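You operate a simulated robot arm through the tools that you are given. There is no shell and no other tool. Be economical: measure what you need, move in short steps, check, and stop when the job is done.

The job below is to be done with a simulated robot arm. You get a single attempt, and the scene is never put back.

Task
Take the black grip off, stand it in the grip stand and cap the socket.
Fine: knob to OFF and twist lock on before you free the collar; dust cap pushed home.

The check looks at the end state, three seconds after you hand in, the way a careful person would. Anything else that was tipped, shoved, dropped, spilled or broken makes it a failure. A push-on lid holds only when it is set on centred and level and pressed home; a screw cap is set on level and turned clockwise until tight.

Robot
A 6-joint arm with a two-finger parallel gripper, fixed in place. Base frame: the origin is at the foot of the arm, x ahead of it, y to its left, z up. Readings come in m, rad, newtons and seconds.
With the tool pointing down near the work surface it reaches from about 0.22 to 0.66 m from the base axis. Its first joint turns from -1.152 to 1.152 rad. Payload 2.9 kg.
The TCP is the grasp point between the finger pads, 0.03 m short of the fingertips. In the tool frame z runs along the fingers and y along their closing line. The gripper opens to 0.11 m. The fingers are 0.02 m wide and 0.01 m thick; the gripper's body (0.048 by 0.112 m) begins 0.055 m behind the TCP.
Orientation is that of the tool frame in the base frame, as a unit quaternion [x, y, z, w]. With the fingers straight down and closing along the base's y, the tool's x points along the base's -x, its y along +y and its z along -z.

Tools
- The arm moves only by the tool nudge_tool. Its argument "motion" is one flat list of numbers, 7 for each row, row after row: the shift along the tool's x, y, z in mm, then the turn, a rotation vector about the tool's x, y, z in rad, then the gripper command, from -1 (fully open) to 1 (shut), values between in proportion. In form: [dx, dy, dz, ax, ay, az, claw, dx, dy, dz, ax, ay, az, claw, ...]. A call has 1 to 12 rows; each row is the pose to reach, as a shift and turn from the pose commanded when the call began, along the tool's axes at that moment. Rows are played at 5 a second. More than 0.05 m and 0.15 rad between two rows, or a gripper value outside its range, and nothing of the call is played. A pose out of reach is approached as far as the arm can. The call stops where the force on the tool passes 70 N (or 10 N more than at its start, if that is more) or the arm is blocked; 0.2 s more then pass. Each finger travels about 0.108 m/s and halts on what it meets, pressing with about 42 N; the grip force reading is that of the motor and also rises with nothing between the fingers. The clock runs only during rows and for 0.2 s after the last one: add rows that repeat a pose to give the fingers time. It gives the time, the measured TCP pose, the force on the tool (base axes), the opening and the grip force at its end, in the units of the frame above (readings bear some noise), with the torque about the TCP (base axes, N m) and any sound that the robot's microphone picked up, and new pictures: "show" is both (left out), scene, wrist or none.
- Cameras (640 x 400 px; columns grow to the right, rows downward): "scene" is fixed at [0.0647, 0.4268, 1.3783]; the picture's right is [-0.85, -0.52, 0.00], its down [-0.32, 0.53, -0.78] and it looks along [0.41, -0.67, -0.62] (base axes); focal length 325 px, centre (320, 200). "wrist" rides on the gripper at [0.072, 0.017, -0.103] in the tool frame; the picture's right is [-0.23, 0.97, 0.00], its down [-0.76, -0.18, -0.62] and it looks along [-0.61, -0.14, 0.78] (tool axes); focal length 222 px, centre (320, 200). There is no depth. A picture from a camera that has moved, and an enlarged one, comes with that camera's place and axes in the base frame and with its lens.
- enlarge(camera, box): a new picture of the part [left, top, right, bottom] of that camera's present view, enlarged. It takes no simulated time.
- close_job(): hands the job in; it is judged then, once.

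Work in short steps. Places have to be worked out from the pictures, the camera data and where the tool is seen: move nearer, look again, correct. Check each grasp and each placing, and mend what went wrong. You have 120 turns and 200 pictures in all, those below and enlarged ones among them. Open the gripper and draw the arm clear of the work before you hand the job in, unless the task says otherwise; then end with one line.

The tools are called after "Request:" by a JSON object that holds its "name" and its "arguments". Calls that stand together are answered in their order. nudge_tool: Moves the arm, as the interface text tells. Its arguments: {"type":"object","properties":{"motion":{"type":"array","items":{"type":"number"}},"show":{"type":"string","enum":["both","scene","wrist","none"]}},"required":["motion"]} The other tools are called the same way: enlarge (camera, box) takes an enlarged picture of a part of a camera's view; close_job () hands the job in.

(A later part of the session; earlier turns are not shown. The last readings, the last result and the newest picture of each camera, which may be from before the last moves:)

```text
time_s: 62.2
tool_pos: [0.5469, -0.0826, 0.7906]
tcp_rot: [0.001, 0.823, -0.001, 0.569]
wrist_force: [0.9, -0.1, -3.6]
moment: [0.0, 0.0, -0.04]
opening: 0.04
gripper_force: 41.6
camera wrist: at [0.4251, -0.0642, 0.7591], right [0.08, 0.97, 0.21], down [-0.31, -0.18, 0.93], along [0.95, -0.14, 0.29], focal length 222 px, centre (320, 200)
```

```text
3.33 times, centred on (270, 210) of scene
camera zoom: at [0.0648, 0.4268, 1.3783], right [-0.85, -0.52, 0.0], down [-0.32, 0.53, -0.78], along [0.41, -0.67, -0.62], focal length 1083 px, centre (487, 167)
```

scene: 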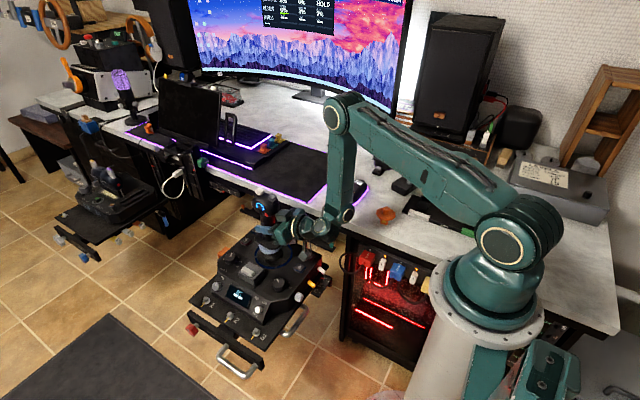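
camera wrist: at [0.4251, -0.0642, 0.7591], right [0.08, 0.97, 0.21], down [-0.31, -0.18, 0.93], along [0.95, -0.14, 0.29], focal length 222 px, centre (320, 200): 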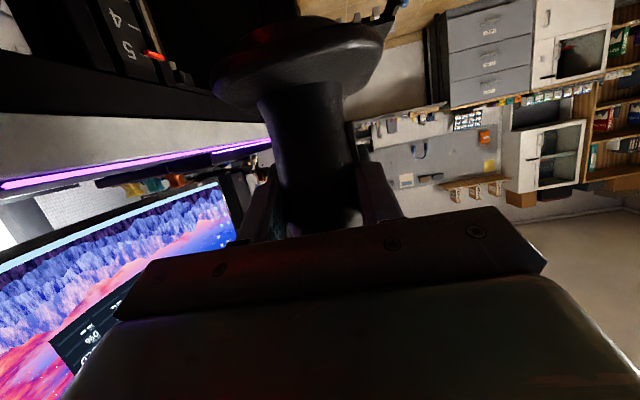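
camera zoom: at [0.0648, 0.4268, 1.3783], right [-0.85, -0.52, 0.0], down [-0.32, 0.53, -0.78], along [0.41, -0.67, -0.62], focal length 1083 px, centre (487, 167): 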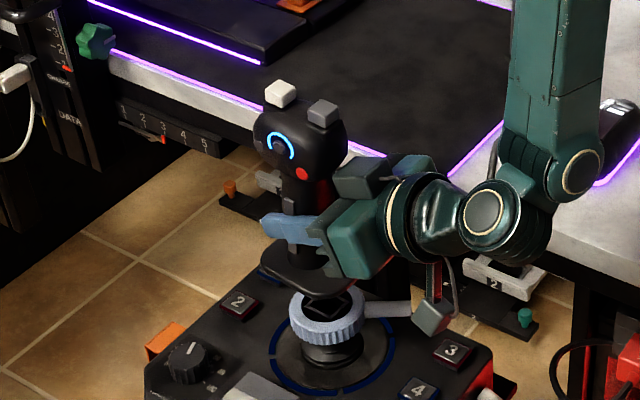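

The grip is out, weighing about 3.6 N. I raise it further and look at its plug, the socket, and the stand.

Request:
{"name": "nudge_tool", "arguments": {"motion": [-25, 0, -9, 0, 0, 0, 0.7, -50, 0, -18, 0, 0, 0, 0.7, -75, 0, -28, 0, 0, 0, 0.7, -110, 0, -42, 0, 0, 0, 0.7], "show": "both"}}

Request:
{"name": "enlarge", "arguments": {"camera": "scene", "box": [240, 150, 320, 260]}}

Request:
{"name": "enlarge", "arguments": {"camera": "scene", "box": [255, 220, 305, 260]}}

Request:
{"name": "enlarge", "arguments": {"camera": "scene", "box": [370, 180, 490, 255]}}

```text
time_s: 63.2
tool_pos: [0.5454, -0.0815, 0.9087]
tcp_rot: [0.0, 0.823, 0.0, 0.567]
wrist_force: [-0.4, -0.3, -3.5]
moment: [-0.04, -0.02, -0.01]
opening: 0.0403
gripper_force: 42.0
camera wrist: at [0.4241, -0.0637, 0.8778], right [0.08, 0.97, 0.21], down [-0.31, -0.18, 0.93], along [0.95, -0.14, 0.29], focal length 222 px, centre (320, 200)
```

scene: 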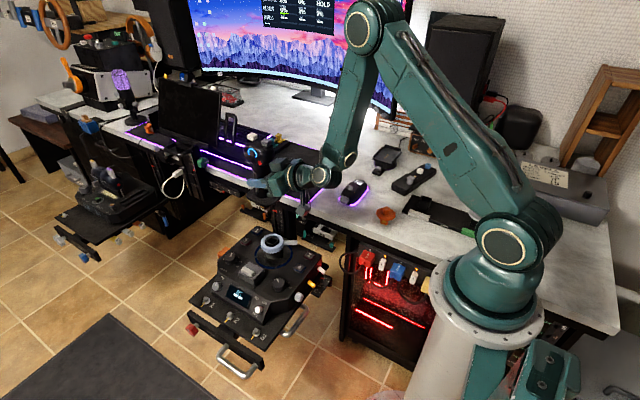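
wrist: 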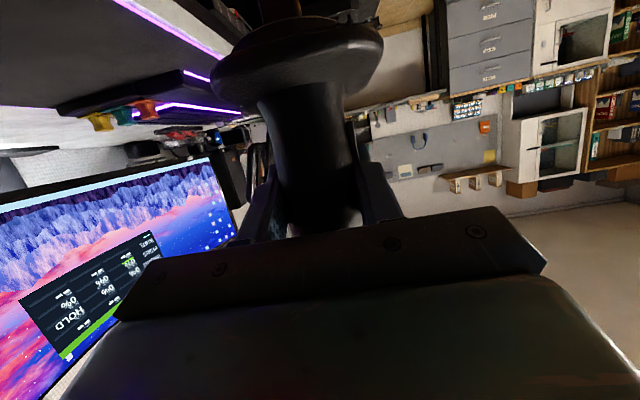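

```text
3.64 times, centred on (280, 205) of scene
camera zoom: at [0.0648, 0.4268, 1.3783], right [-0.85, -0.52, 0.0], down [-0.32, 0.53, -0.78], along [0.41, -0.67, -0.62], focal length 1181 px, centre (466, 182)
```

zoom: 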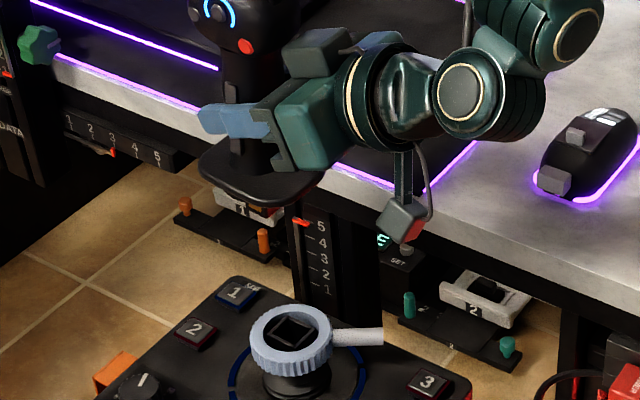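

```text
10.00 times, centred on (280, 240) of scene
camera zoom: at [0.0648, 0.4268, 1.3783], right [-0.85, -0.52, 0.0], down [-0.32, 0.53, -0.78], along [0.41, -0.67, -0.62], focal length 3248 px, centre (720, -200)
```

zoom: 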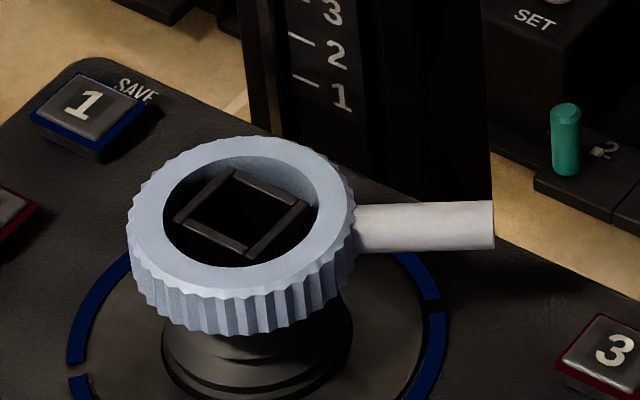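

```text
5.33 times, centred on (430, 218) of scene
camera zoom: at [0.0648, 0.4268, 1.3783], right [-0.85, -0.52, 0.0], down [-0.32, 0.53, -0.78], along [0.41, -0.67, -0.62], focal length 1732 px, centre (-267, 107)
```

zoom: 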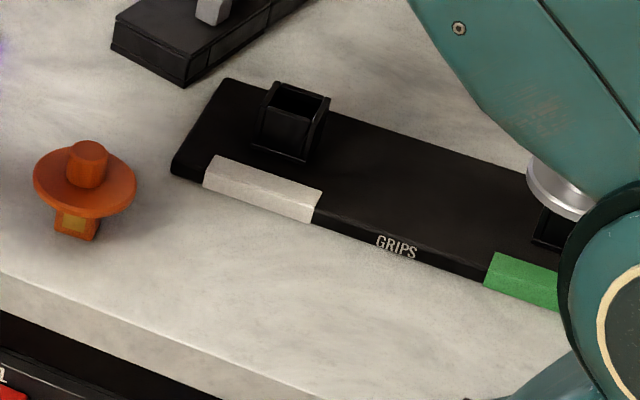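

The socket is a square tube aligned with the base axes, as is the empty square holder on the GRIPS board near (0.19, -0.36). I carry the grip toward it, turning -90° about vertical, first half now.

Request:
{"name": "nudge_tool", "arguments": {"motion": [1.1, -38.5, -18.4, 0.1335, 0, 0.0505, 0.7, 2.9, -73.8, -39.1, 0.267, 0, 0.101, 0.7, 5.7, -105.9, -62, 0.4005, 0, 0.1515, 0.7, 9.3, -134.8, -87.3, 0.534, 0, 0.202, 0.7, 13.7, -160.6, -114.5, 0.6675, 0, 0.2525, 0.7, 19, -183.2, -144.2, 0.801, 0, 0.303, 0.7], "show": "both"}}

```text
time_s: 64.6
tool_pos: [0.4034, -0.2639, 0.9415]
tcp_rot: [0.343, 0.747, -0.237, 0.517]
wrist_force: [0.0, -0.3, -4.1]
moment: [0.02, 0.02, 0.01]
opening: 0.0401
gripper_force: 42.5
camera wrist: at [0.3365, -0.1596, 0.9106], right [0.79, 0.57, 0.21], down [-0.34, 0.12, 0.93], along [0.51, -0.81, 0.29], focal length 222 px, centre (320, 200)
```

scene: 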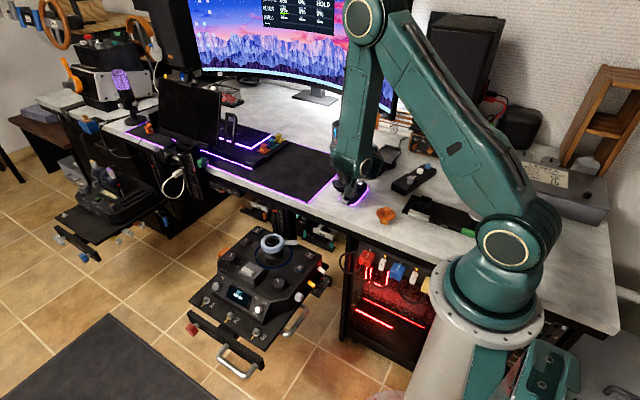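
wrist: 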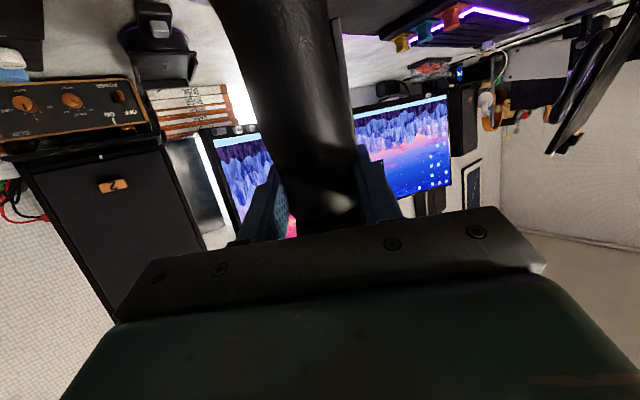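

The grip seems to have pivoted between the pads. I stop and look closely.

Request:
{"name": "enlarge", "arguments": {"camera": "scene", "box": [310, 90, 410, 220]}}

Request:
{"name": "enlarge", "arguments": {"camera": "wrist", "box": [180, 0, 420, 240]}}

```text
3.08 times, centred on (360, 155) of scene
camera zoom: at [0.0648, 0.4268, 1.3783], right [-0.85, -0.52, 0.0], down [-0.32, 0.53, -0.78], along [0.41, -0.67, -0.62], focal length 999 px, centre (197, 338)
```

zoom: 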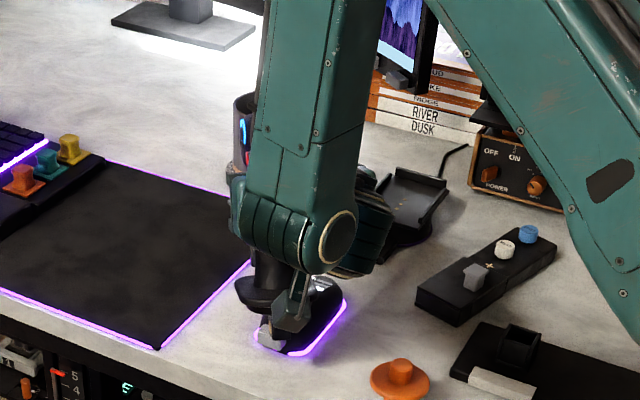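

```text
1.67 times, centred on (300, 120) of wrist
camera zoom: at [0.3365, -0.1596, 0.9106], right [0.79, 0.57, 0.21], down [-0.34, 0.12, 0.93], along [0.51, -0.81, 0.29], focal length 370 px, centre (353, 333)
```

zoom: 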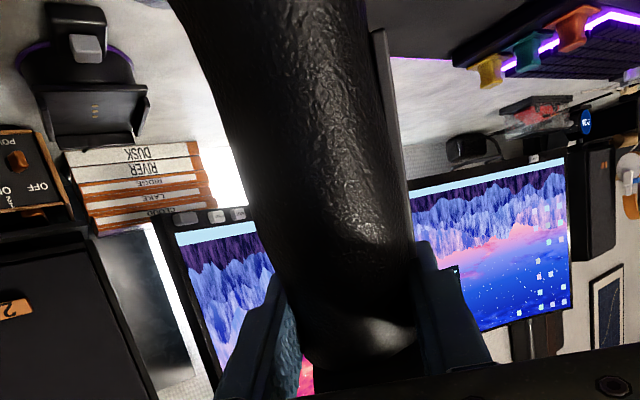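

The grip pivoted about 16° between the pads (base toward the camera) during the fast carry. I continue much more slowly to the stand area with the remaining turn.

Request:
{"name": "nudge_tool", "arguments": {"motion": [0, -17, -6.7, 0.0556, 0, 0.0211, 0.9, 0, -34, -13.5, 0.1113, 0, 0.0421, 0.9, 0, -51, -20.2, 0.1669, 0, 0.0632, 0.9, 0, -68, -27, 0.2225, 0, 0.0843, 0.9, 0, -85, -33.7, 0.2782, 0, 0.1053, 0.9, 0, -102, -40.4, 0.3338, 0, 0.1264, 0.9, 0, -119, -47.1, 0.3894, 0, 0.1475, 0.9, 0, -136, -53.9, 0.445, 0, 0.1685, 0.9, 0, -153, -60.6, 0.5007, 0, 0.1896, 0.9, 0, -170, -67.3, 0.5563, 0, 0.2107, 0.9, 0, -187, -74, 0.612, 0, 0.2317, 0.9, 0, -203.6, -80.8, 0.6676, 0, 0.2528, 0.9], "show": "both"}}

Request:
{"name": "enlarge", "arguments": {"camera": "scene", "box": [370, 90, 490, 240]}}

```text
time_s: 67.2
tool_pos: [0.2088, -0.3458, 0.9688]
tcp_rot: [0.584, 0.58, -0.403, 0.4]
wrist_force: [-0.3, 0.2, -3.5]
moment: [0.01, 0.03, 0.0]
opening: 0.0396
gripper_force: 42.0
out of reach, approached as far as the arm can: row 9, 10, 11, 12
camera wrist: at [0.2253, -0.223, 0.9382], right [0.97, -0.08, 0.21], down [-0.18, 0.31, 0.93], along [-0.15, -0.95, 0.29], focal length 222 px, centre (320, 200)
```

scene: 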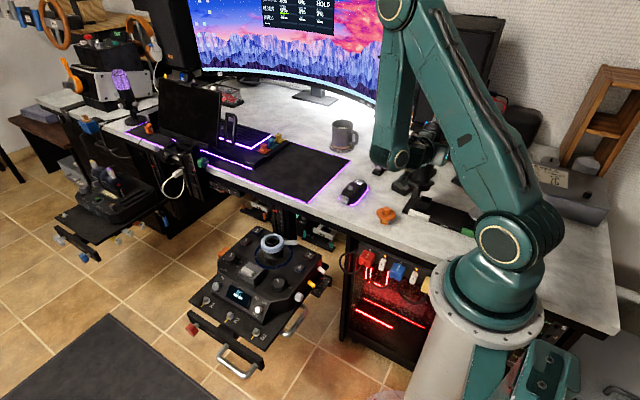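
wrist: 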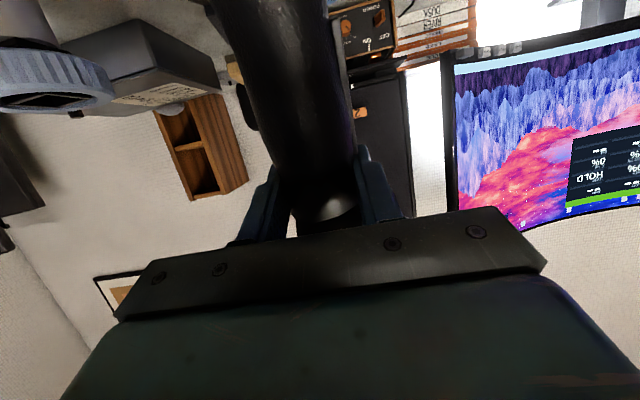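

```text
2.67 times, centred on (430, 165) of scene
camera zoom: at [0.0647, 0.4268, 1.3783], right [-0.85, -0.52, 0.0], down [-0.32, 0.53, -0.78], along [0.41, -0.67, -0.62], focal length 866 px, centre (27, 293)
```

zoom: 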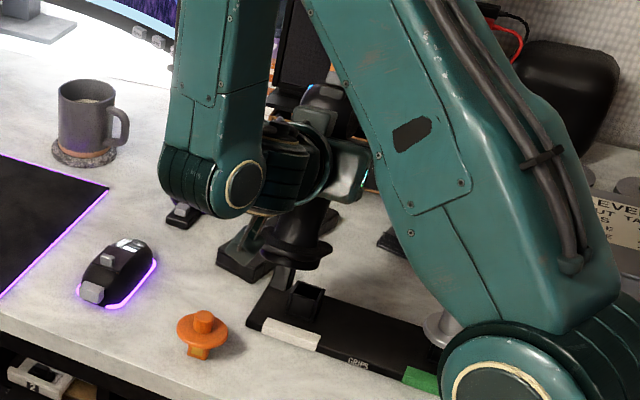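

The plug hangs pointing down near the holder. To locate the holder precisely with the wrist camera, I move 76 mm aside in +x and lower.

Request:
{"name": "nudge_tool", "arguments": {"motion": [0, 19, 0, 0, 0, 0, 0.9, 0, 38, 0, 0, 0, 0, 0.9, 0, 57, 0, 0, 0, 0, 0.9, 0, 76, 0, 0, 0, 0, 0.9, 18, 76, 7, 0, 0, 0, 0.9, 36, 76, 14, 0, 0, 0, 0.9, 54, 76, 21, 0, 0, 0, 0.9, 70, 76, 26.5, 0, 0, 0, 0.9], "show": "both"}}

Request:
{"name": "enlarge", "arguments": {"camera": "scene", "box": [340, 130, 480, 230]}}

Request:
{"name": "enlarge", "arguments": {"camera": "wrist", "box": [0, 0, 320, 200]}}

```text
time_s: 69.0
tool_pos: [0.2848, -0.3456, 0.8965]
tcp_rot: [0.583, 0.581, -0.402, 0.402]
wrist_force: [0.2, -0.1, -3.5]
moment: [0.0, 0.02, -0.01]
opening: 0.0397
gripper_force: 42.0
camera wrist: at [0.3024, -0.2231, 0.8639], right [0.97, -0.08, 0.21], down [-0.18, 0.31, 0.93], along [-0.14, -0.95, 0.29], focal length 222 px, centre (320, 200)
```

scene: 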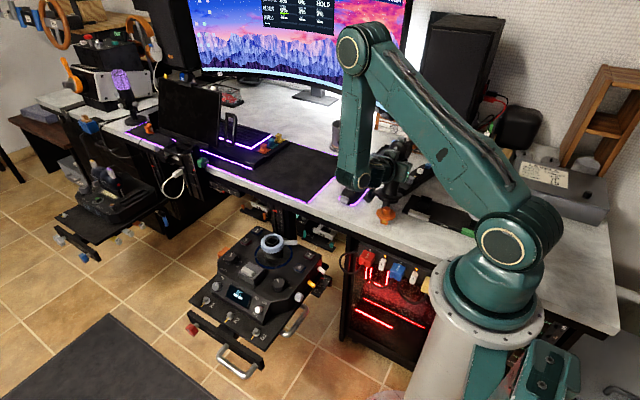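
wrist: 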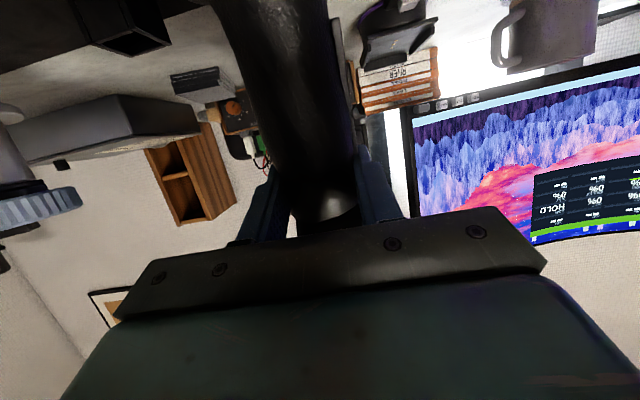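

```text
4.00 times, centred on (410, 180) of scene
camera zoom: at [0.0648, 0.4268, 1.3783], right [-0.85, -0.52, 0.0], down [-0.32, 0.53, -0.78], along [0.41, -0.67, -0.62], focal length 1299 px, centre (-40, 280)
```

zoom: 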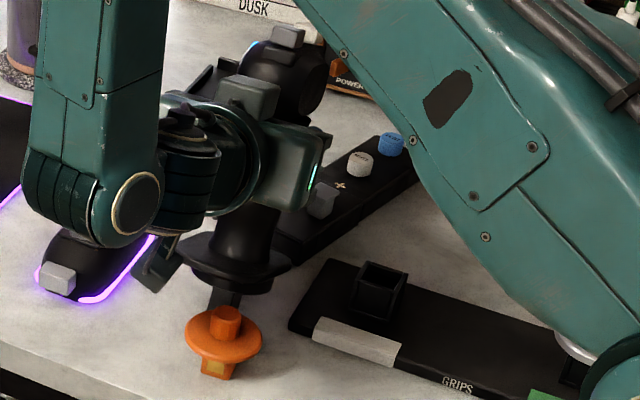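

```text
2.00 times, centred on (160, 100) of wrist
camera zoom: at [0.3024, -0.2231, 0.8639], right [0.97, -0.08, 0.21], down [-0.18, 0.31, 0.93], along [-0.14, -0.95, 0.29], focal length 444 px, centre (640, 400)
```

zoom: 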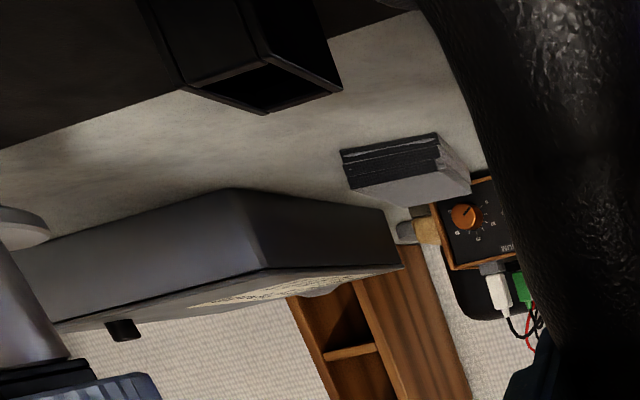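

Triangulating both cameras puts the holder's top centre at (0.192, -0.364, 0.795). The grip has slid until its head rests on the pads (flange ~96 mm and plug tip ~124 mm below the TCP) and leans ~20°. I raise 30 mm and pitch the tool to bring the grip upright.

Request:
{"name": "nudge_tool", "arguments": {"motion": [-14, 0, -5.3, 0, 0, 0, 0.9, -28, 0, -10.6, 0, 0, 0, 0.9, -37, 0, -14.2, 0, -0.074, 0, 0.9, -47, 0, -17.7, 0, -0.148, 0, 0.9, -47, 0, -17.7, 0, -0.222, 0, 0.9, -47, 0, -17.7, 0, -0.296, 0, 0.9, -47, 0, -17.7, 0, -0.36, 0, 0.9], "show": "both"}}

Request:
{"name": "enlarge", "arguments": {"camera": "scene", "box": [340, 120, 480, 220]}}

```text
time_s: 70.6
tool_pos: [0.2841, -0.3475, 0.9438]
tcp_rot: [0.537, 0.534, -0.463, 0.461]
wrist_force: [0.8, 0.4, -3.1]
moment: [0.0, -0.02, -0.02]
opening: 0.0398
gripper_force: 42.1
out of reach, approached as far as the arm can: row 6, 7
camera wrist: at [0.3026, -0.2331, 0.8882], right [0.97, -0.04, 0.22], down [-0.17, 0.51, 0.84], along [-0.15, -0.86, 0.49], focal length 222 px, centre (320, 200)
```

scene: 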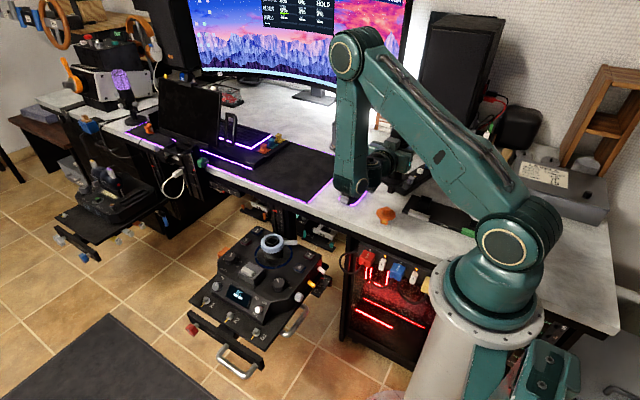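
wrist: 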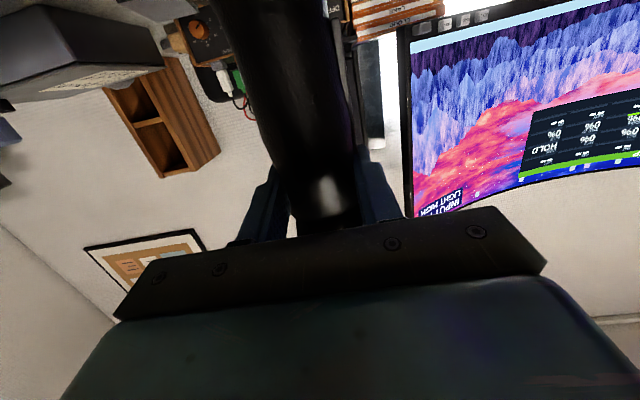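

```text
4.00 times, centred on (410, 170) of scene
camera zoom: at [0.0648, 0.4268, 1.3783], right [-0.85, -0.52, 0.0], down [-0.32, 0.53, -0.78], along [0.41, -0.67, -0.62], focal length 1299 px, centre (-40, 320)
```

zoom: 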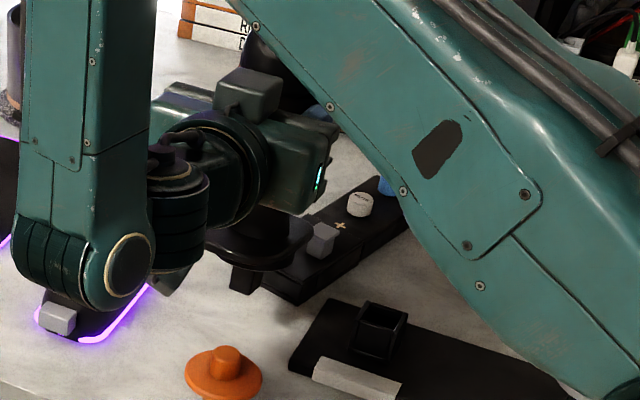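

Pitch is limited here, leaving ~9° lean; plug tip is about (0, +21, -135) mm from the TCP. I move so that the plug tip comes above the holder, and check.

Request:
{"name": "nudge_tool", "arguments": {"motion": [-0.9, -15, 6, 0, 0, 0, 0.9, -1.8, -31, 12, 0, 0, 0, 0.9, -2.7, -46, 18, 0, 0, 0, 0.9, -3.7, -61, 25, 0, 0, 0, 0.9, -4.6, -77, 31, 0, 0, 0, 0.9, -5.5, -92, 37, 0, 0, 0, 0.9], "show": "both"}}

Request:
{"name": "enlarge", "arguments": {"camera": "scene", "box": [360, 140, 480, 230]}}

```text
time_s: 72.0
tool_pos: [0.2232, -0.3974, 0.966]
tcp_rot: [0.546, 0.538, -0.458, 0.45]
wrist_force: [-0.2, 0.0, -2.3]
moment: [0.01, 0.0, 0.01]
opening: 0.04
gripper_force: 41.9
out of reach, approached as far as the arm can: row 2, 3, 4, 5, 6
camera wrist: at [0.242, -0.2824, 0.9129], right [0.97, -0.05, 0.22], down [-0.17, 0.48, 0.86], along [-0.15, -0.87, 0.46], focal length 222 px, centre (320, 200)
```

scene: 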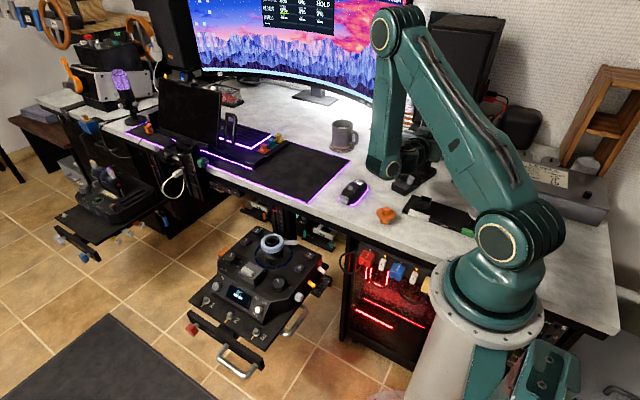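
wrist: 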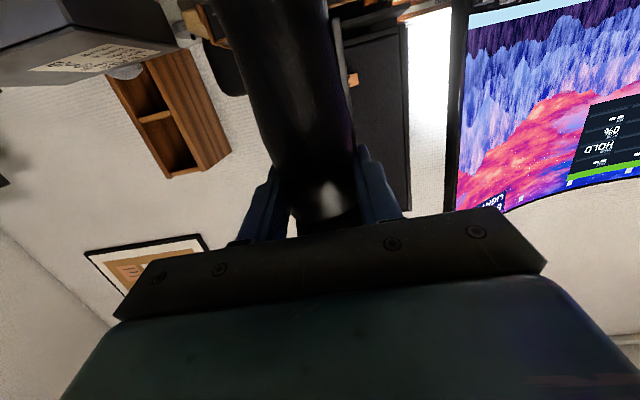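

```text
4.44 times, centred on (420, 185) of scene
camera zoom: at [0.0647, 0.4268, 1.3783], right [-0.85, -0.52, 0.0], down [-0.32, 0.53, -0.78], along [0.41, -0.67, -0.62], focal length 1444 px, centre (-124, 267)
```

zoom: 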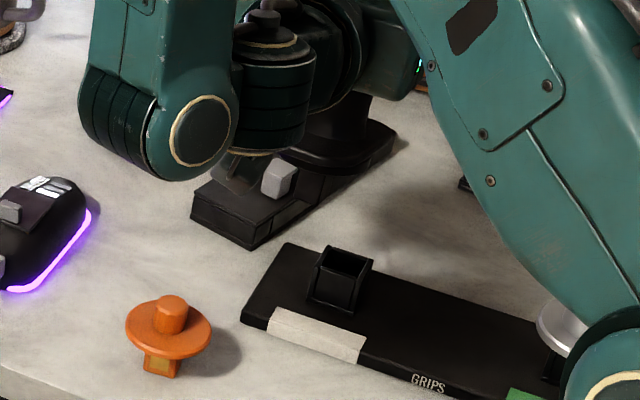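

The arm can't fold in that close. Instead I turn the hand a further -90° so it points back toward the robot, keeping the wrist farther out; I test this over clear desk at height.

Request:
{"name": "nudge_tool", "arguments": {"motion": [0.2, 6.4, -3.2, 0.1288, 0, 0.0229, 0.9, 0.4, 12.8, -6.4, 0.2577, 0, 0.0458, 0.9, 0.7, 19.2, -9.6, 0.3865, 0, 0.0688, 0.9, 0.9, 25.7, -12.8, 0.5153, 0, 0.0917, 0.9, 1.1, 32.1, -16, 0.6442, 0, 0.1146, 0.9, 1.3, 38.5, -19.2, 0.773, 0, 0.1375, 0.9, 1.6, 44.9, -22.3, 0.9018, 0, 0.1604, 0.9, 1.8, 51.3, -25.5, 1.0307, 0, 0.1833, 0.9, 2, 57.8, -28.7, 1.1595, 0, 0.2063, 0.9, 2.2, 64.2, -31.9, 1.2883, 0, 0.2292, 0.9, 2.5, 70.6, -35.1, 1.4172, 0, 0.2521, 0.9, 2.7, 77, -38.3, 1.546, 0, 0.275, 0.9], "show": "both"}}

```text
time_s: 74.6
tool_pos: [0.1365, -0.2675, 0.8863]
tcp_rot: [0.773, -0.012, -0.634, 0.016]
wrist_force: [-5.8, -4.2, 33.0]
moment: [-0.91, 0.34, -0.05]
opening: 0.0398
gripper_force: 41.8
out of reach, approached as far as the arm can: row 5, 6, 7, 8, 9, 10, 11, 12
camera wrist: at [0.2515, -0.285, 0.8361], right [-0.04, -0.96, 0.26], down [0.46, 0.21, 0.86], along [-0.89, 0.16, 0.44], focal length 222 px, centre (320, 200)
```

scene: 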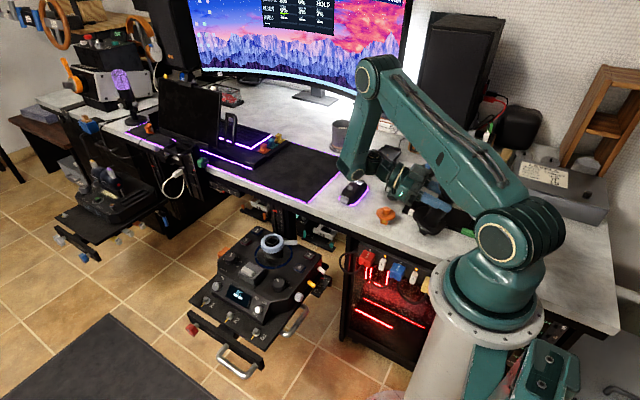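
wrist: 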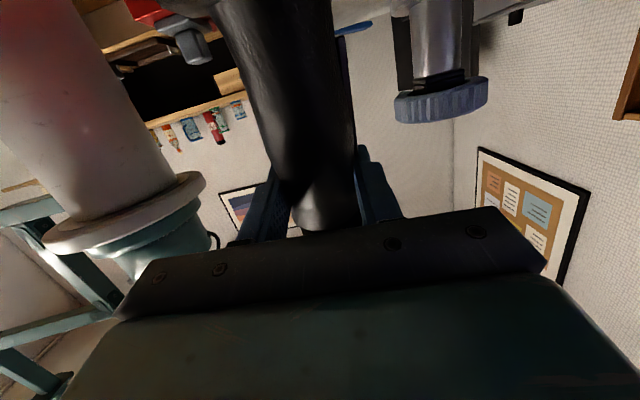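

There's contact: 33 N upward, so the plug is pressing on the desk. I look before moving.

Request:
{"name": "enlarge", "arguments": {"camera": "scene", "box": [350, 150, 490, 250]}}

```text
4.00 times, centred on (420, 200) of scene
camera zoom: at [0.0644, 0.427, 1.3783], right [-0.85, -0.52, 0.0], down [-0.32, 0.53, -0.78], along [0.41, -0.67, -0.62], focal length 1299 px, centre (-80, 200)
```

zoom: 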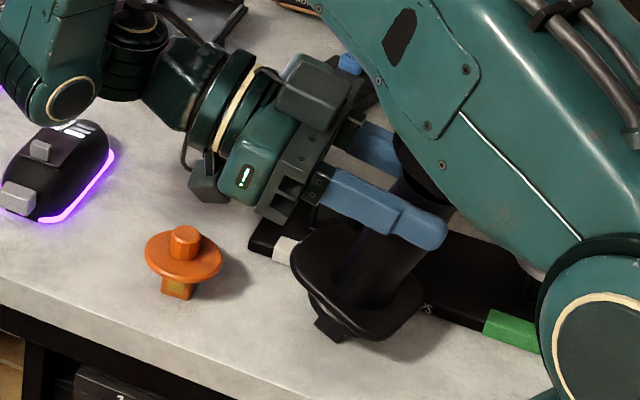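

The board and cap are unmoved; the plug rests on bare desk. I lift straight up slowly.

Request:
{"name": "nudge_tool", "arguments": {"motion": [-10, 0, -2, 0, 0, 0, 0.9, -20, 0, -4, 0, 0, 0, 0.9, -35, 0, -7, 0, 0, 0, 0.9, -50, 0, -10, 0, 0, 0, 0.9, -65, 0, -13, 0, 0, 0, 0.9], "show": "both"}}

Request:
{"name": "enlarge", "arguments": {"camera": "scene", "box": [350, 120, 490, 240]}}

```text
time_s: 75.8
tool_pos: [0.1188, -0.246, 0.9346]
tcp_rot: [0.767, -0.01, -0.641, 0.01]
wrist_force: [0.2, 0.3, -2.8]
moment: [-0.01, 0.0, 0.0]
opening: 0.0396
gripper_force: 42.5
out of reach, approached as far as the arm can: row 1, 2, 3, 4, 5
camera wrist: at [0.2339, -0.2637, 0.8817], right [-0.04, -0.97, 0.25], down [0.48, 0.2, 0.85], along [-0.88, 0.16, 0.45], focal length 222 px, centre (320, 200)
```

scene: 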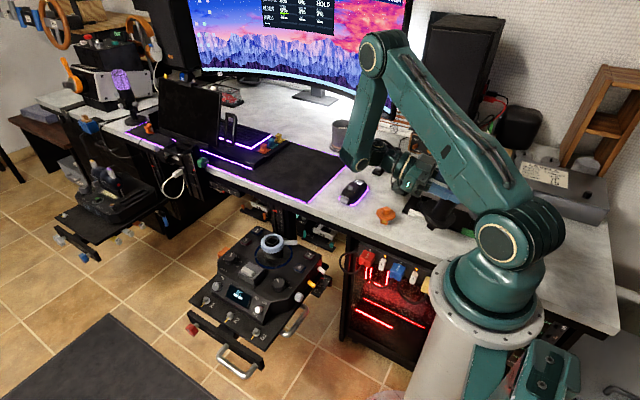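
wrist: 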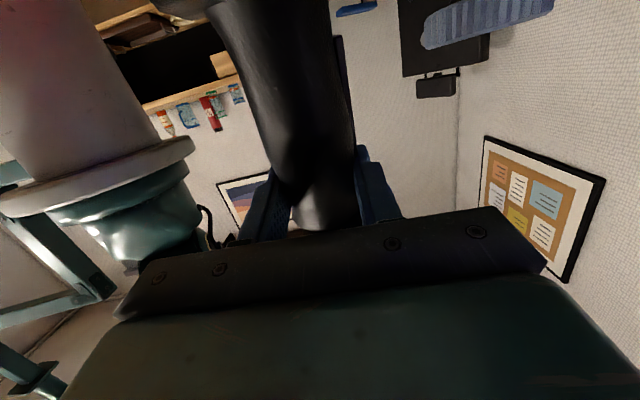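

```text
3.33 times, centred on (420, 180) of scene
camera zoom: at [0.0647, 0.4268, 1.3783], right [-0.85, -0.52, 0.0], down [-0.32, 0.53, -0.78], along [0.41, -0.67, -0.62], focal length 1083 px, centre (-13, 267)
```

zoom: 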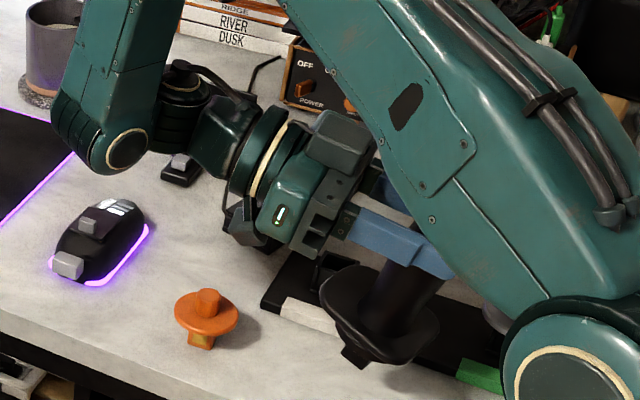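

I'll go back to the reachable pointing direction (-y, 60° from vertical) over a clear patch of desk, where I can re-pivot the grip in the pads by standing its plug on the desk.

Request:
{"name": "nudge_tool", "arguments": {"motion": [0.3, 11.2, -16.1, -0.123, 0.0244, -0.047, 0.9, 0.6, 22.4, -32.3, -0.246, 0.0488, -0.0941, 0.9, 0.8, 33.5, -48.4, -0.3689, 0.0733, -0.1411, 0.9, 1.1, 44.7, -64.6, -0.4919, 0.0977, -0.1882, 0.9, 1.4, 55.9, -80.7, -0.6149, 0.1221, -0.2352, 0.9, 1.7, 67.1, -96.9, -0.7379, 0.1465, -0.2823, 0.9, 2, 78.3, -113, -0.8608, 0.1709, -0.3293, 0.9, 2.3, 89.5, -129.1, -0.9838, 0.1953, -0.3763, 0.9, 2.6, 100.6, -145.3, -1.1068, 0.2198, -0.4234, 0.9, 2.8, 111.8, -161.4, -1.2298, 0.2442, -0.4704, 0.9, 3.1, 123, -177.6, -1.3527, 0.2686, -0.5175, 0.9, 3.4, 134.2, -193.7, -1.4757, 0.293, -0.5645, 0.9], "show": "both"}}

Request:
{"name": "enlarge", "arguments": {"camera": "scene", "box": [330, 110, 470, 230]}}

```text
time_s: 78.4
tool_pos: [0.3098, -0.3802, 0.9688]
tcp_rot: [0.612, 0.613, -0.355, 0.353]
wrist_force: [0.0, -0.1, -3.9]
moment: [0.03, 0.01, -0.01]
opening: 0.0395
gripper_force: 42.3
camera wrist: at [0.3281, -0.2543, 0.9576], right [0.97, -0.11, 0.19], down [-0.18, 0.16, 0.97], along [-0.14, -0.98, 0.13], focal length 222 px, centre (320, 200)
```

scene: 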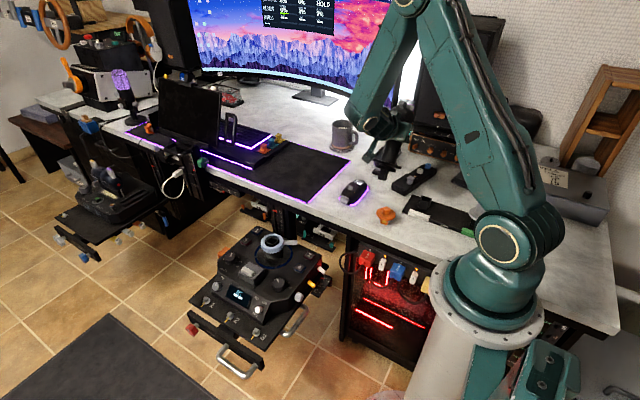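
wrist: 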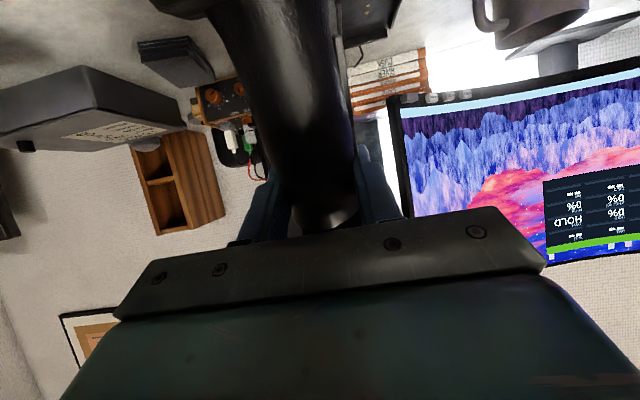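

```text
3.33 times, centred on (400, 170) of scene
camera zoom: at [0.0647, 0.4268, 1.3783], right [-0.85, -0.52, 0.0], down [-0.32, 0.53, -0.78], along [0.41, -0.67, -0.62], focal length 1083 px, centre (53, 300)
```

zoom: 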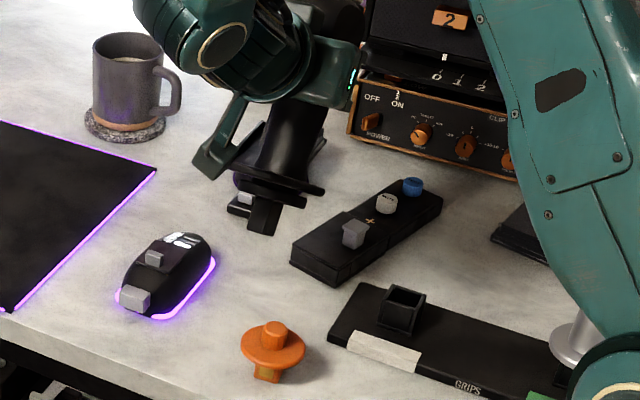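

Lean is ~25° here with the tool at 60°. I move over the clear desk area near (0.45, -0.41) to re-pivot the grip upright against the desk.

Request:
{"name": "nudge_tool", "arguments": {"motion": [-5.6, 17.5, 9.6, 0, 0, 0, 0.9, -11.1, 35, 19.3, 0, 0, 0, 0.9, -16.7, 52.5, 28.9, 0, 0, 0, 0.9, -22.3, 70, 38.6, 0, 0, 0, 0.9, -27.8, 87.5, 48.2, 0, 0, 0, 0.9, -33.4, 105, 57.8, 0, 0, 0, 0.9, -38.9, 122.5, 67.5, 0, 0, 0, 0.9, -44.5, 140, 77.1, 0, 0, 0, 0.9], "show": "both"}}

Request:
{"name": "enlarge", "arguments": {"camera": "scene", "box": [290, 90, 430, 210]}}

```text
time_s: 80.2
tool_pos: [0.4499, -0.469, 0.9675]
tcp_rot: [0.613, 0.612, -0.355, 0.352]
wrist_force: [0.2, 0.4, -3.5]
moment: [0.02, 0.0, 0.0]
opening: 0.0392
gripper_force: 41.6
camera wrist: at [0.4677, -0.3436, 0.9556], right [0.97, -0.12, 0.19], down [-0.17, 0.16, 0.97], along [-0.14, -0.98, 0.14], focal length 222 px, centre (320, 200)
```

scene: 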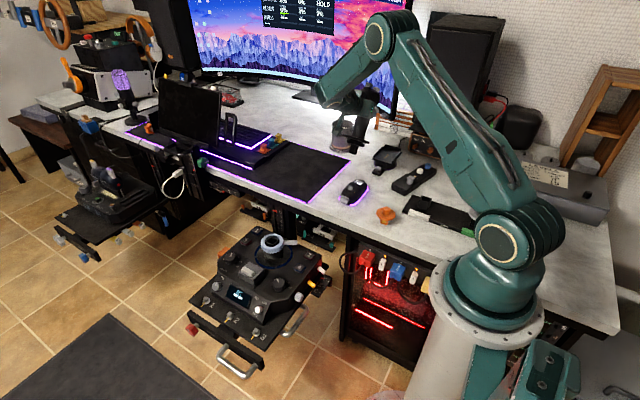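
wrist: 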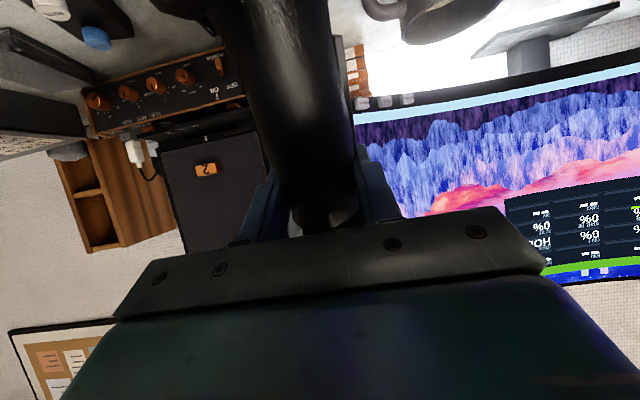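

```text
3.33 times, centred on (360, 150) of scene
camera zoom: at [0.0648, 0.4268, 1.3783], right [-0.85, -0.52, 0.0], down [-0.32, 0.53, -0.78], along [0.41, -0.67, -0.62], focal length 1083 px, centre (187, 367)
```

zoom: 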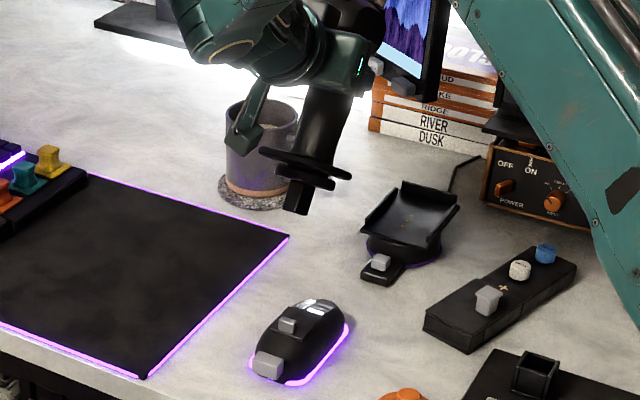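

Clear spot. I lower until the plug tip touches the desk.

Request:
{"name": "nudge_tool", "arguments": {"motion": [17.3, 0, 10, 0, 0, 0, 0.9, 34.6, 0, 20, 0, 0, 0, 0.9, 52, 0, 30, 0, 0, 0, 0.9, 66.7, 0, 38.5, 0, 0, 0, 0.9, 72, 0, 41.5, 0, 0, 0, 0.9, 76.2, 0, 44, 0, 0, 0, 0.9, 80.5, 0, 46.5, 0, 0, 0, 0.9], "show": "scene"}}

Request:
{"name": "enlarge", "arguments": {"camera": "scene", "box": [290, 90, 430, 210]}}

```text
time_s: 81.8
tool_pos: [0.4485, -0.468, 0.8756]
tcp_rot: [0.612, 0.612, -0.354, 0.353]
wrist_force: [-0.5, 0.2, -3.6]
moment: [-0.01, -0.02, -0.03]
opening: 0.0395
gripper_force: 42.0
```

scene: 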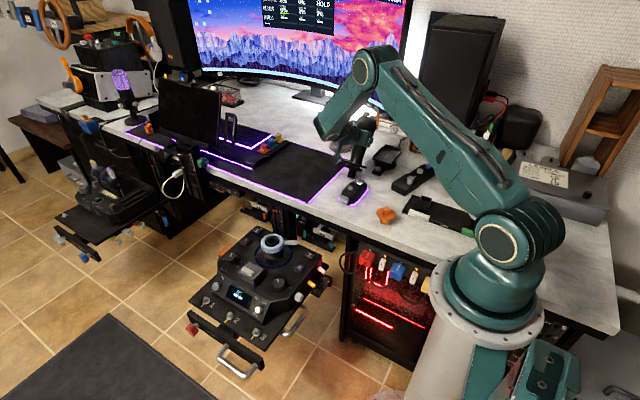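

```text
3.33 times, centred on (360, 150) of scene
camera zoom: at [0.0648, 0.4268, 1.3783], right [-0.85, -0.52, 0.0], down [-0.32, 0.53, -0.78], along [0.41, -0.67, -0.62], focal length 1083 px, centre (187, 367)
```

zoom: 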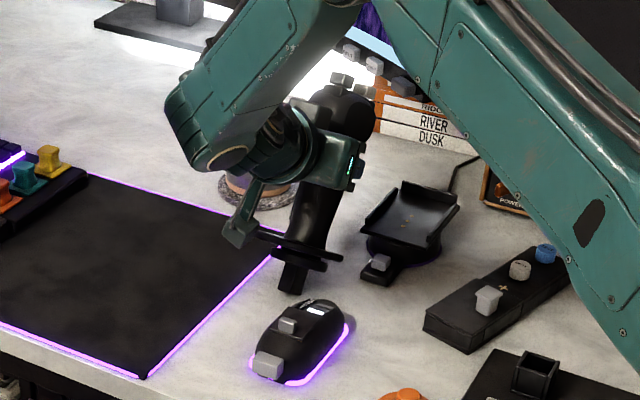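

The tip is ~6 mm above the desk but close to the mouse. I shift 35 mm further in -y, then touch down.

Request:
{"name": "nudge_tool", "arguments": {"motion": [-8.7, 0, 15.2, 0, 0, 0, 0.9, -17.5, 0, 30.3, 0, 0, 0, 0.9, -14, 0, 32.3, 0, 0, 0, 0.9, -11.5, 0, 33.8, 0, 0, 0, 0.9, -9, 0, 35.3, 0, 0, 0, 0.9], "show": "none"}}

Request:
{"name": "enlarge", "arguments": {"camera": "scene", "box": [290, 90, 430, 210]}}

```text
time_s: 83.0
tool_pos: [0.4511, -0.5031, 0.8656]
tcp_rot: [0.613, 0.612, -0.353, 0.353]
wrist_force: [0.8, -4.9, 14.9]
moment: [0.69, -0.25, -0.13]
opening: 0.0389
gripper_force: 42.0
```

```text
3.33 times, centred on (360, 150) of scene
camera zoom: at [0.0646, 0.427, 1.3783], right [-0.85, -0.52, 0.0], down [-0.32, 0.53, -0.78], along [0.41, -0.67, -0.62], focal length 1083 px, centre (187, 367)
```

zoom: 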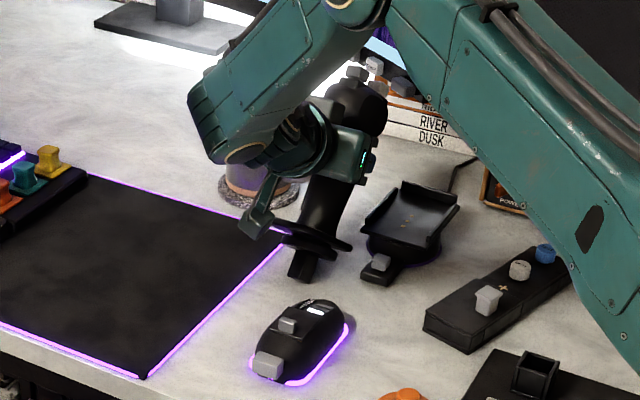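

The plug tip is pressing the desk lightly (~18 N). I swing the hand in an arc back (+y) about the tip so the grip pivots upright in the pads.

Request:
{"name": "nudge_tool", "arguments": {"motion": [0.4, 0, -7, 0, 0, 0, 0.9, 1, 0, -13.9, 0, 0, 0, 0.9, 2.2, 0, -21.5, 0, 0, 0, 0.9, 3.7, 0, -29, 0, 0, 0, 0.9, 6.3, 0, -37.5, 0, 0, 0, 0.9, 9.2, 0, -46, 0, 0, 0, 0.9], "show": "wrist"}}

Request:
{"name": "enlarge", "arguments": {"camera": "scene", "box": [290, 90, 430, 210]}}

```text
time_s: 84.4
tool_pos: [0.4491, -0.4599, 0.88]
tcp_rot: [0.613, 0.612, -0.355, 0.352]
wrist_force: [-0.7, -0.9, -2.8]
moment: [0.02, 0.01, 0.02]
opening: 0.0393
gripper_force: 42.8
camera wrist: at [0.4669, -0.3336, 0.8689], right [0.97, -0.12, 0.19], down [-0.17, 0.16, 0.97], along [-0.14, -0.98, 0.13], focal length 222 px, centre (320, 200)
```

wrist: 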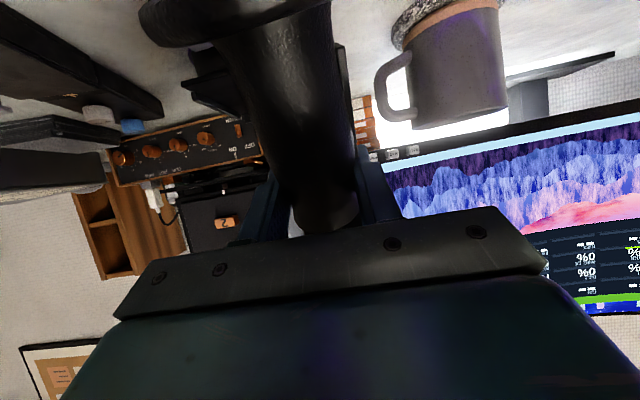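

```text
3.33 times, centred on (360, 150) of scene
camera zoom: at [0.0648, 0.4268, 1.3783], right [-0.85, -0.52, 0.0], down [-0.32, 0.53, -0.78], along [0.41, -0.67, -0.62], focal length 1083 px, centre (187, 367)
```

zoom: 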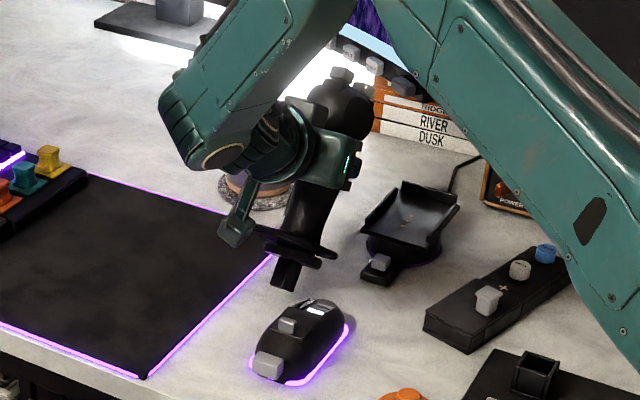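

Pivoting against the desk doesn't hold: the head seats on the fingers, forcing the shaft square to the tool. Better plan: set the grip back loosely in its own socket (reachable with a horizontal tool), then regrasp it by the head from above. I have few pictures left, so I move on readings. First, raise and start turning back.

Request:
{"name": "nudge_tool", "arguments": {"motion": [-17.3, 0, -10, 0, 0, 0, 0.9, -34.6, 0, -20, 0, 0, 0, 0.9, -52, 0, -30, 0, 0, 0, 0.9, -44.4, 4.5, -45.2, -0.0654, -0.0165, -0.0188, 0.9, -36.7, 9, -60.4, -0.1308, -0.0329, -0.0375, 0.9, -29.1, 13.5, -75.6, -0.1962, -0.0494, -0.0563, 0.9, -21.5, 18, -90.8, -0.2616, -0.0658, -0.075, 0.9, -13.9, 22.5, -106, -0.327, -0.0823, -0.0938, 0.9, -6.2, 27, -121.2, -0.3924, -0.0987, -0.1126, 0.9, 1.4, 31.5, -136.4, -0.4578, -0.1152, -0.1313, 0.9, 9, 36, -151.6, -0.5232, -0.1316, -0.1501, 0.9, 16.7, 40.5, -166.8, -0.5886, -0.1481, -0.1688, 0.9], "show": "none"}}

```text
time_s: 87.0
tool_pos: [0.4922, -0.3057, 0.9485]
tcp_rot: [0.403, 0.71, -0.233, 0.528]
wrist_force: [0.5, 0.7, -3.1]
moment: [-0.02, 0.0, -0.02]
opening: 0.0395
gripper_force: 41.8
```

Second half of the turn toward the socket.

Request:
{"name": "nudge_tool", "arguments": {"motion": [6.5, 13.2, -10, -0.0778, -0.0196, -0.0223, 0.9, 13.1, 26.4, -20, -0.1557, -0.0392, -0.0447, 0.9, 19.6, 39.6, -30, -0.2335, -0.0588, -0.067, 0.9, 26.1, 52.8, -40, -0.3113, -0.0783, -0.0893, 0.9, 32.6, 66, -49.9, -0.3892, -0.0979, -0.1117, 0.9, 39.2, 79.2, -59.9, -0.467, -0.1175, -0.134, 0.9, 45.7, 92.3, -69.9, -0.5448, -0.1371, -0.1563, 0.9, 52.2, 105.5, -79.9, -0.6227, -0.1567, -0.1787, 0.9, 58.7, 118.7, -89.9, -0.7005, -0.1763, -0.201, 0.9, 65.3, 131.9, -99.9, -0.7783, -0.1958, -0.2233, 0.9, 71.8, 145.1, -109.8, -0.8562, -0.2154, -0.2457, 0.9, 78.3, 158.3, -119.8, -0.934, -0.235, -0.268, 0.9], "show": "none"}}

```text
time_s: 89.6
tool_pos: [0.5601, -0.1096, 0.9104]
tcp_rot: [-0.034, 0.746, -0.041, 0.664]
wrist_force: [-0.6, 2.5, 3.1]
moment: [-0.05, 0.32, -0.15]
opening: 0.0395
gripper_force: 41.6
out of reach, approached as far as the arm can: row 8, 9, 10, 11, 12
```

Orientation is nearly horizontal now, but the force reading suggests a light touch. One picture to check.

Request:
{"name": "enlarge", "arguments": {"camera": "scene", "box": [220, 100, 380, 260]}}

```text
2.50 times, centred on (300, 180) of scene
camera zoom: at [0.0648, 0.4268, 1.3783], right [-0.85, -0.52, 0.0], down [-0.32, 0.53, -0.78], along [0.41, -0.67, -0.62], focal length 812 px, centre (370, 250)
```

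zoom: 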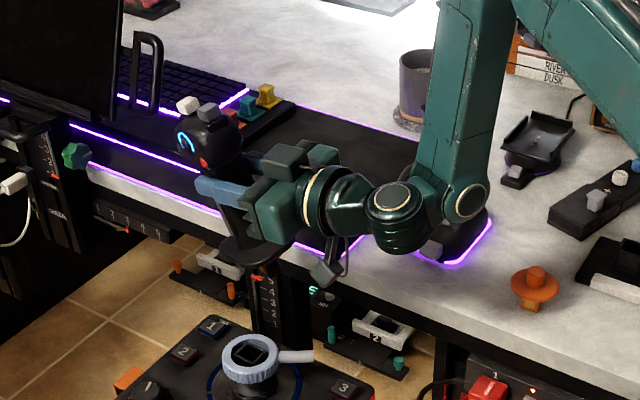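

The grip leans ~17° forward, just as it stood loose in the socket before, and the gimbal is soft, so I can seat it that way. I fix a small roll, move to y=-0.086 and lower until the plug is just above the socket.

Request:
{"name": "nudge_tool", "arguments": {"motion": [-1.2, 12, -0.2, 0, 0, 0.05, 0.9, -2.5, 23.5, -0.4, 0, 0, 0.107, 0.9, 18, 25.7, 3.3, 0, 0, 0.107, 0.9, 38.7, 27.9, 6.9, 0, 0, 0.107, 0.9, 59.3, 30.2, 10.6, 0, 0, 0.107, 0.9, 79.9, 32.4, 14.3, 0, 0, 0.107, 0.9, 79.9, 32.4, 14.3, 0, 0, 0.107, 0.9], "show": "none"}}

Request:
{"name": "enlarge", "arguments": {"camera": "scene", "box": [230, 160, 330, 260]}}

```text
time_s: 91.2
tool_pos: [0.5891, -0.0738, 0.8605]
tcp_rot: [0.039, 0.721, 0.036, 0.691]
wrist_force: [-0.2, -0.1, -4.1]
moment: [0.0, 0.03, 0.02]
opening: 0.0394
gripper_force: 42.6
out of reach, approached as far as the arm can: row 3, 4, 5, 6, 7
```

```text
4.00 times, centred on (280, 210) of scene
camera zoom: at [0.0648, 0.4268, 1.3783], right [-0.85, -0.52, 0.0], down [-0.32, 0.53, -0.78], along [0.41, -0.67, -0.62], focal length 1299 px, centre (480, 160)
```

zoom: 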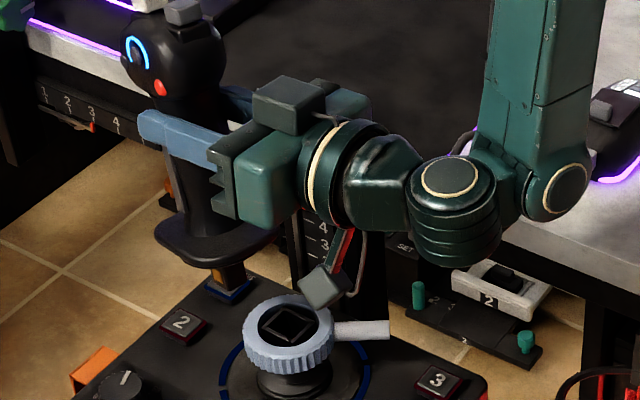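

The grip is nearly upright now, with its plug tip ~46 mm above and beside the socket. I correct the roll, ease the pitch slightly for reach, and bring the tip over the socket.

Request:
{"name": "nudge_tool", "arguments": {"motion": [0, -4, -4.6, 0, 0.018, -0.027, 0.9, 0, -8, -9.2, 0, 0.035, -0.054, 0.9, 0, -12, -13.9, 0, 0.053, -0.08, 0.9, 0, -15.9, -18.5, 0, 0.07, -0.107, 0.9, 12, -15.9, -18.5, 0, 0.07, -0.107, 0.9, 24, -15.9, -18.5, 0, 0.07, -0.107, 0.9, 24, -15.9, -18.5, 0, 0.07, -0.107, 0.9], "show": "none"}}

Request:
{"name": "enlarge", "arguments": {"camera": "scene", "box": [240, 180, 310, 260]}}

```text
time_s: 92.8
tool_pos: [0.5709, -0.0882, 0.8355]
tcp_rot: [0.0, 0.744, -0.001, 0.668]
wrist_force: [-0.2, 1.1, -3.6]
moment: [0.01, 0.0, -0.02]
opening: 0.0394
gripper_force: 42.2
```

```text
5.00 times, centred on (275, 220) of scene
camera zoom: at [0.0648, 0.4268, 1.3783], right [-0.85, -0.52, 0.0], down [-0.32, 0.53, -0.78], along [0.41, -0.67, -0.62], focal length 1624 px, centre (545, 100)
```

zoom: 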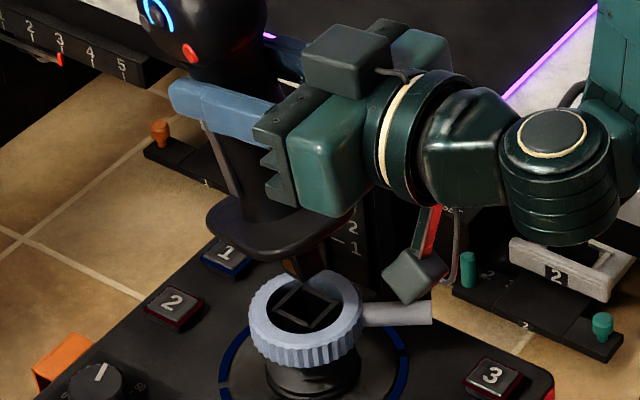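

The plug is right above the socket (about 22 mm). I lower 28 mm in small steps and read the force.

Request:
{"name": "nudge_tool", "arguments": {"motion": [8, 0, 0.9, 0, 0, 0, 0.9, 16, 0, 1.7, 0, 0, 0, 0.9, 20, 0, 2.1, 0, 0, 0, 0.9, 24, 0, 2.6, 0, 0, 0, 0.9, 28, 0, 3, 0, 0, 0, 0.9], "show": "none"}}

```text
time_s: 94.0
tool_pos: [0.571, -0.0874, 0.8068]
tcp_rot: [-0.001, 0.745, 0.001, 0.667]
wrist_force: [0.0, 0.2, -2.7]
moment: [0.02, 0.04, 0.02]
opening: 0.0393
gripper_force: 42.3
```

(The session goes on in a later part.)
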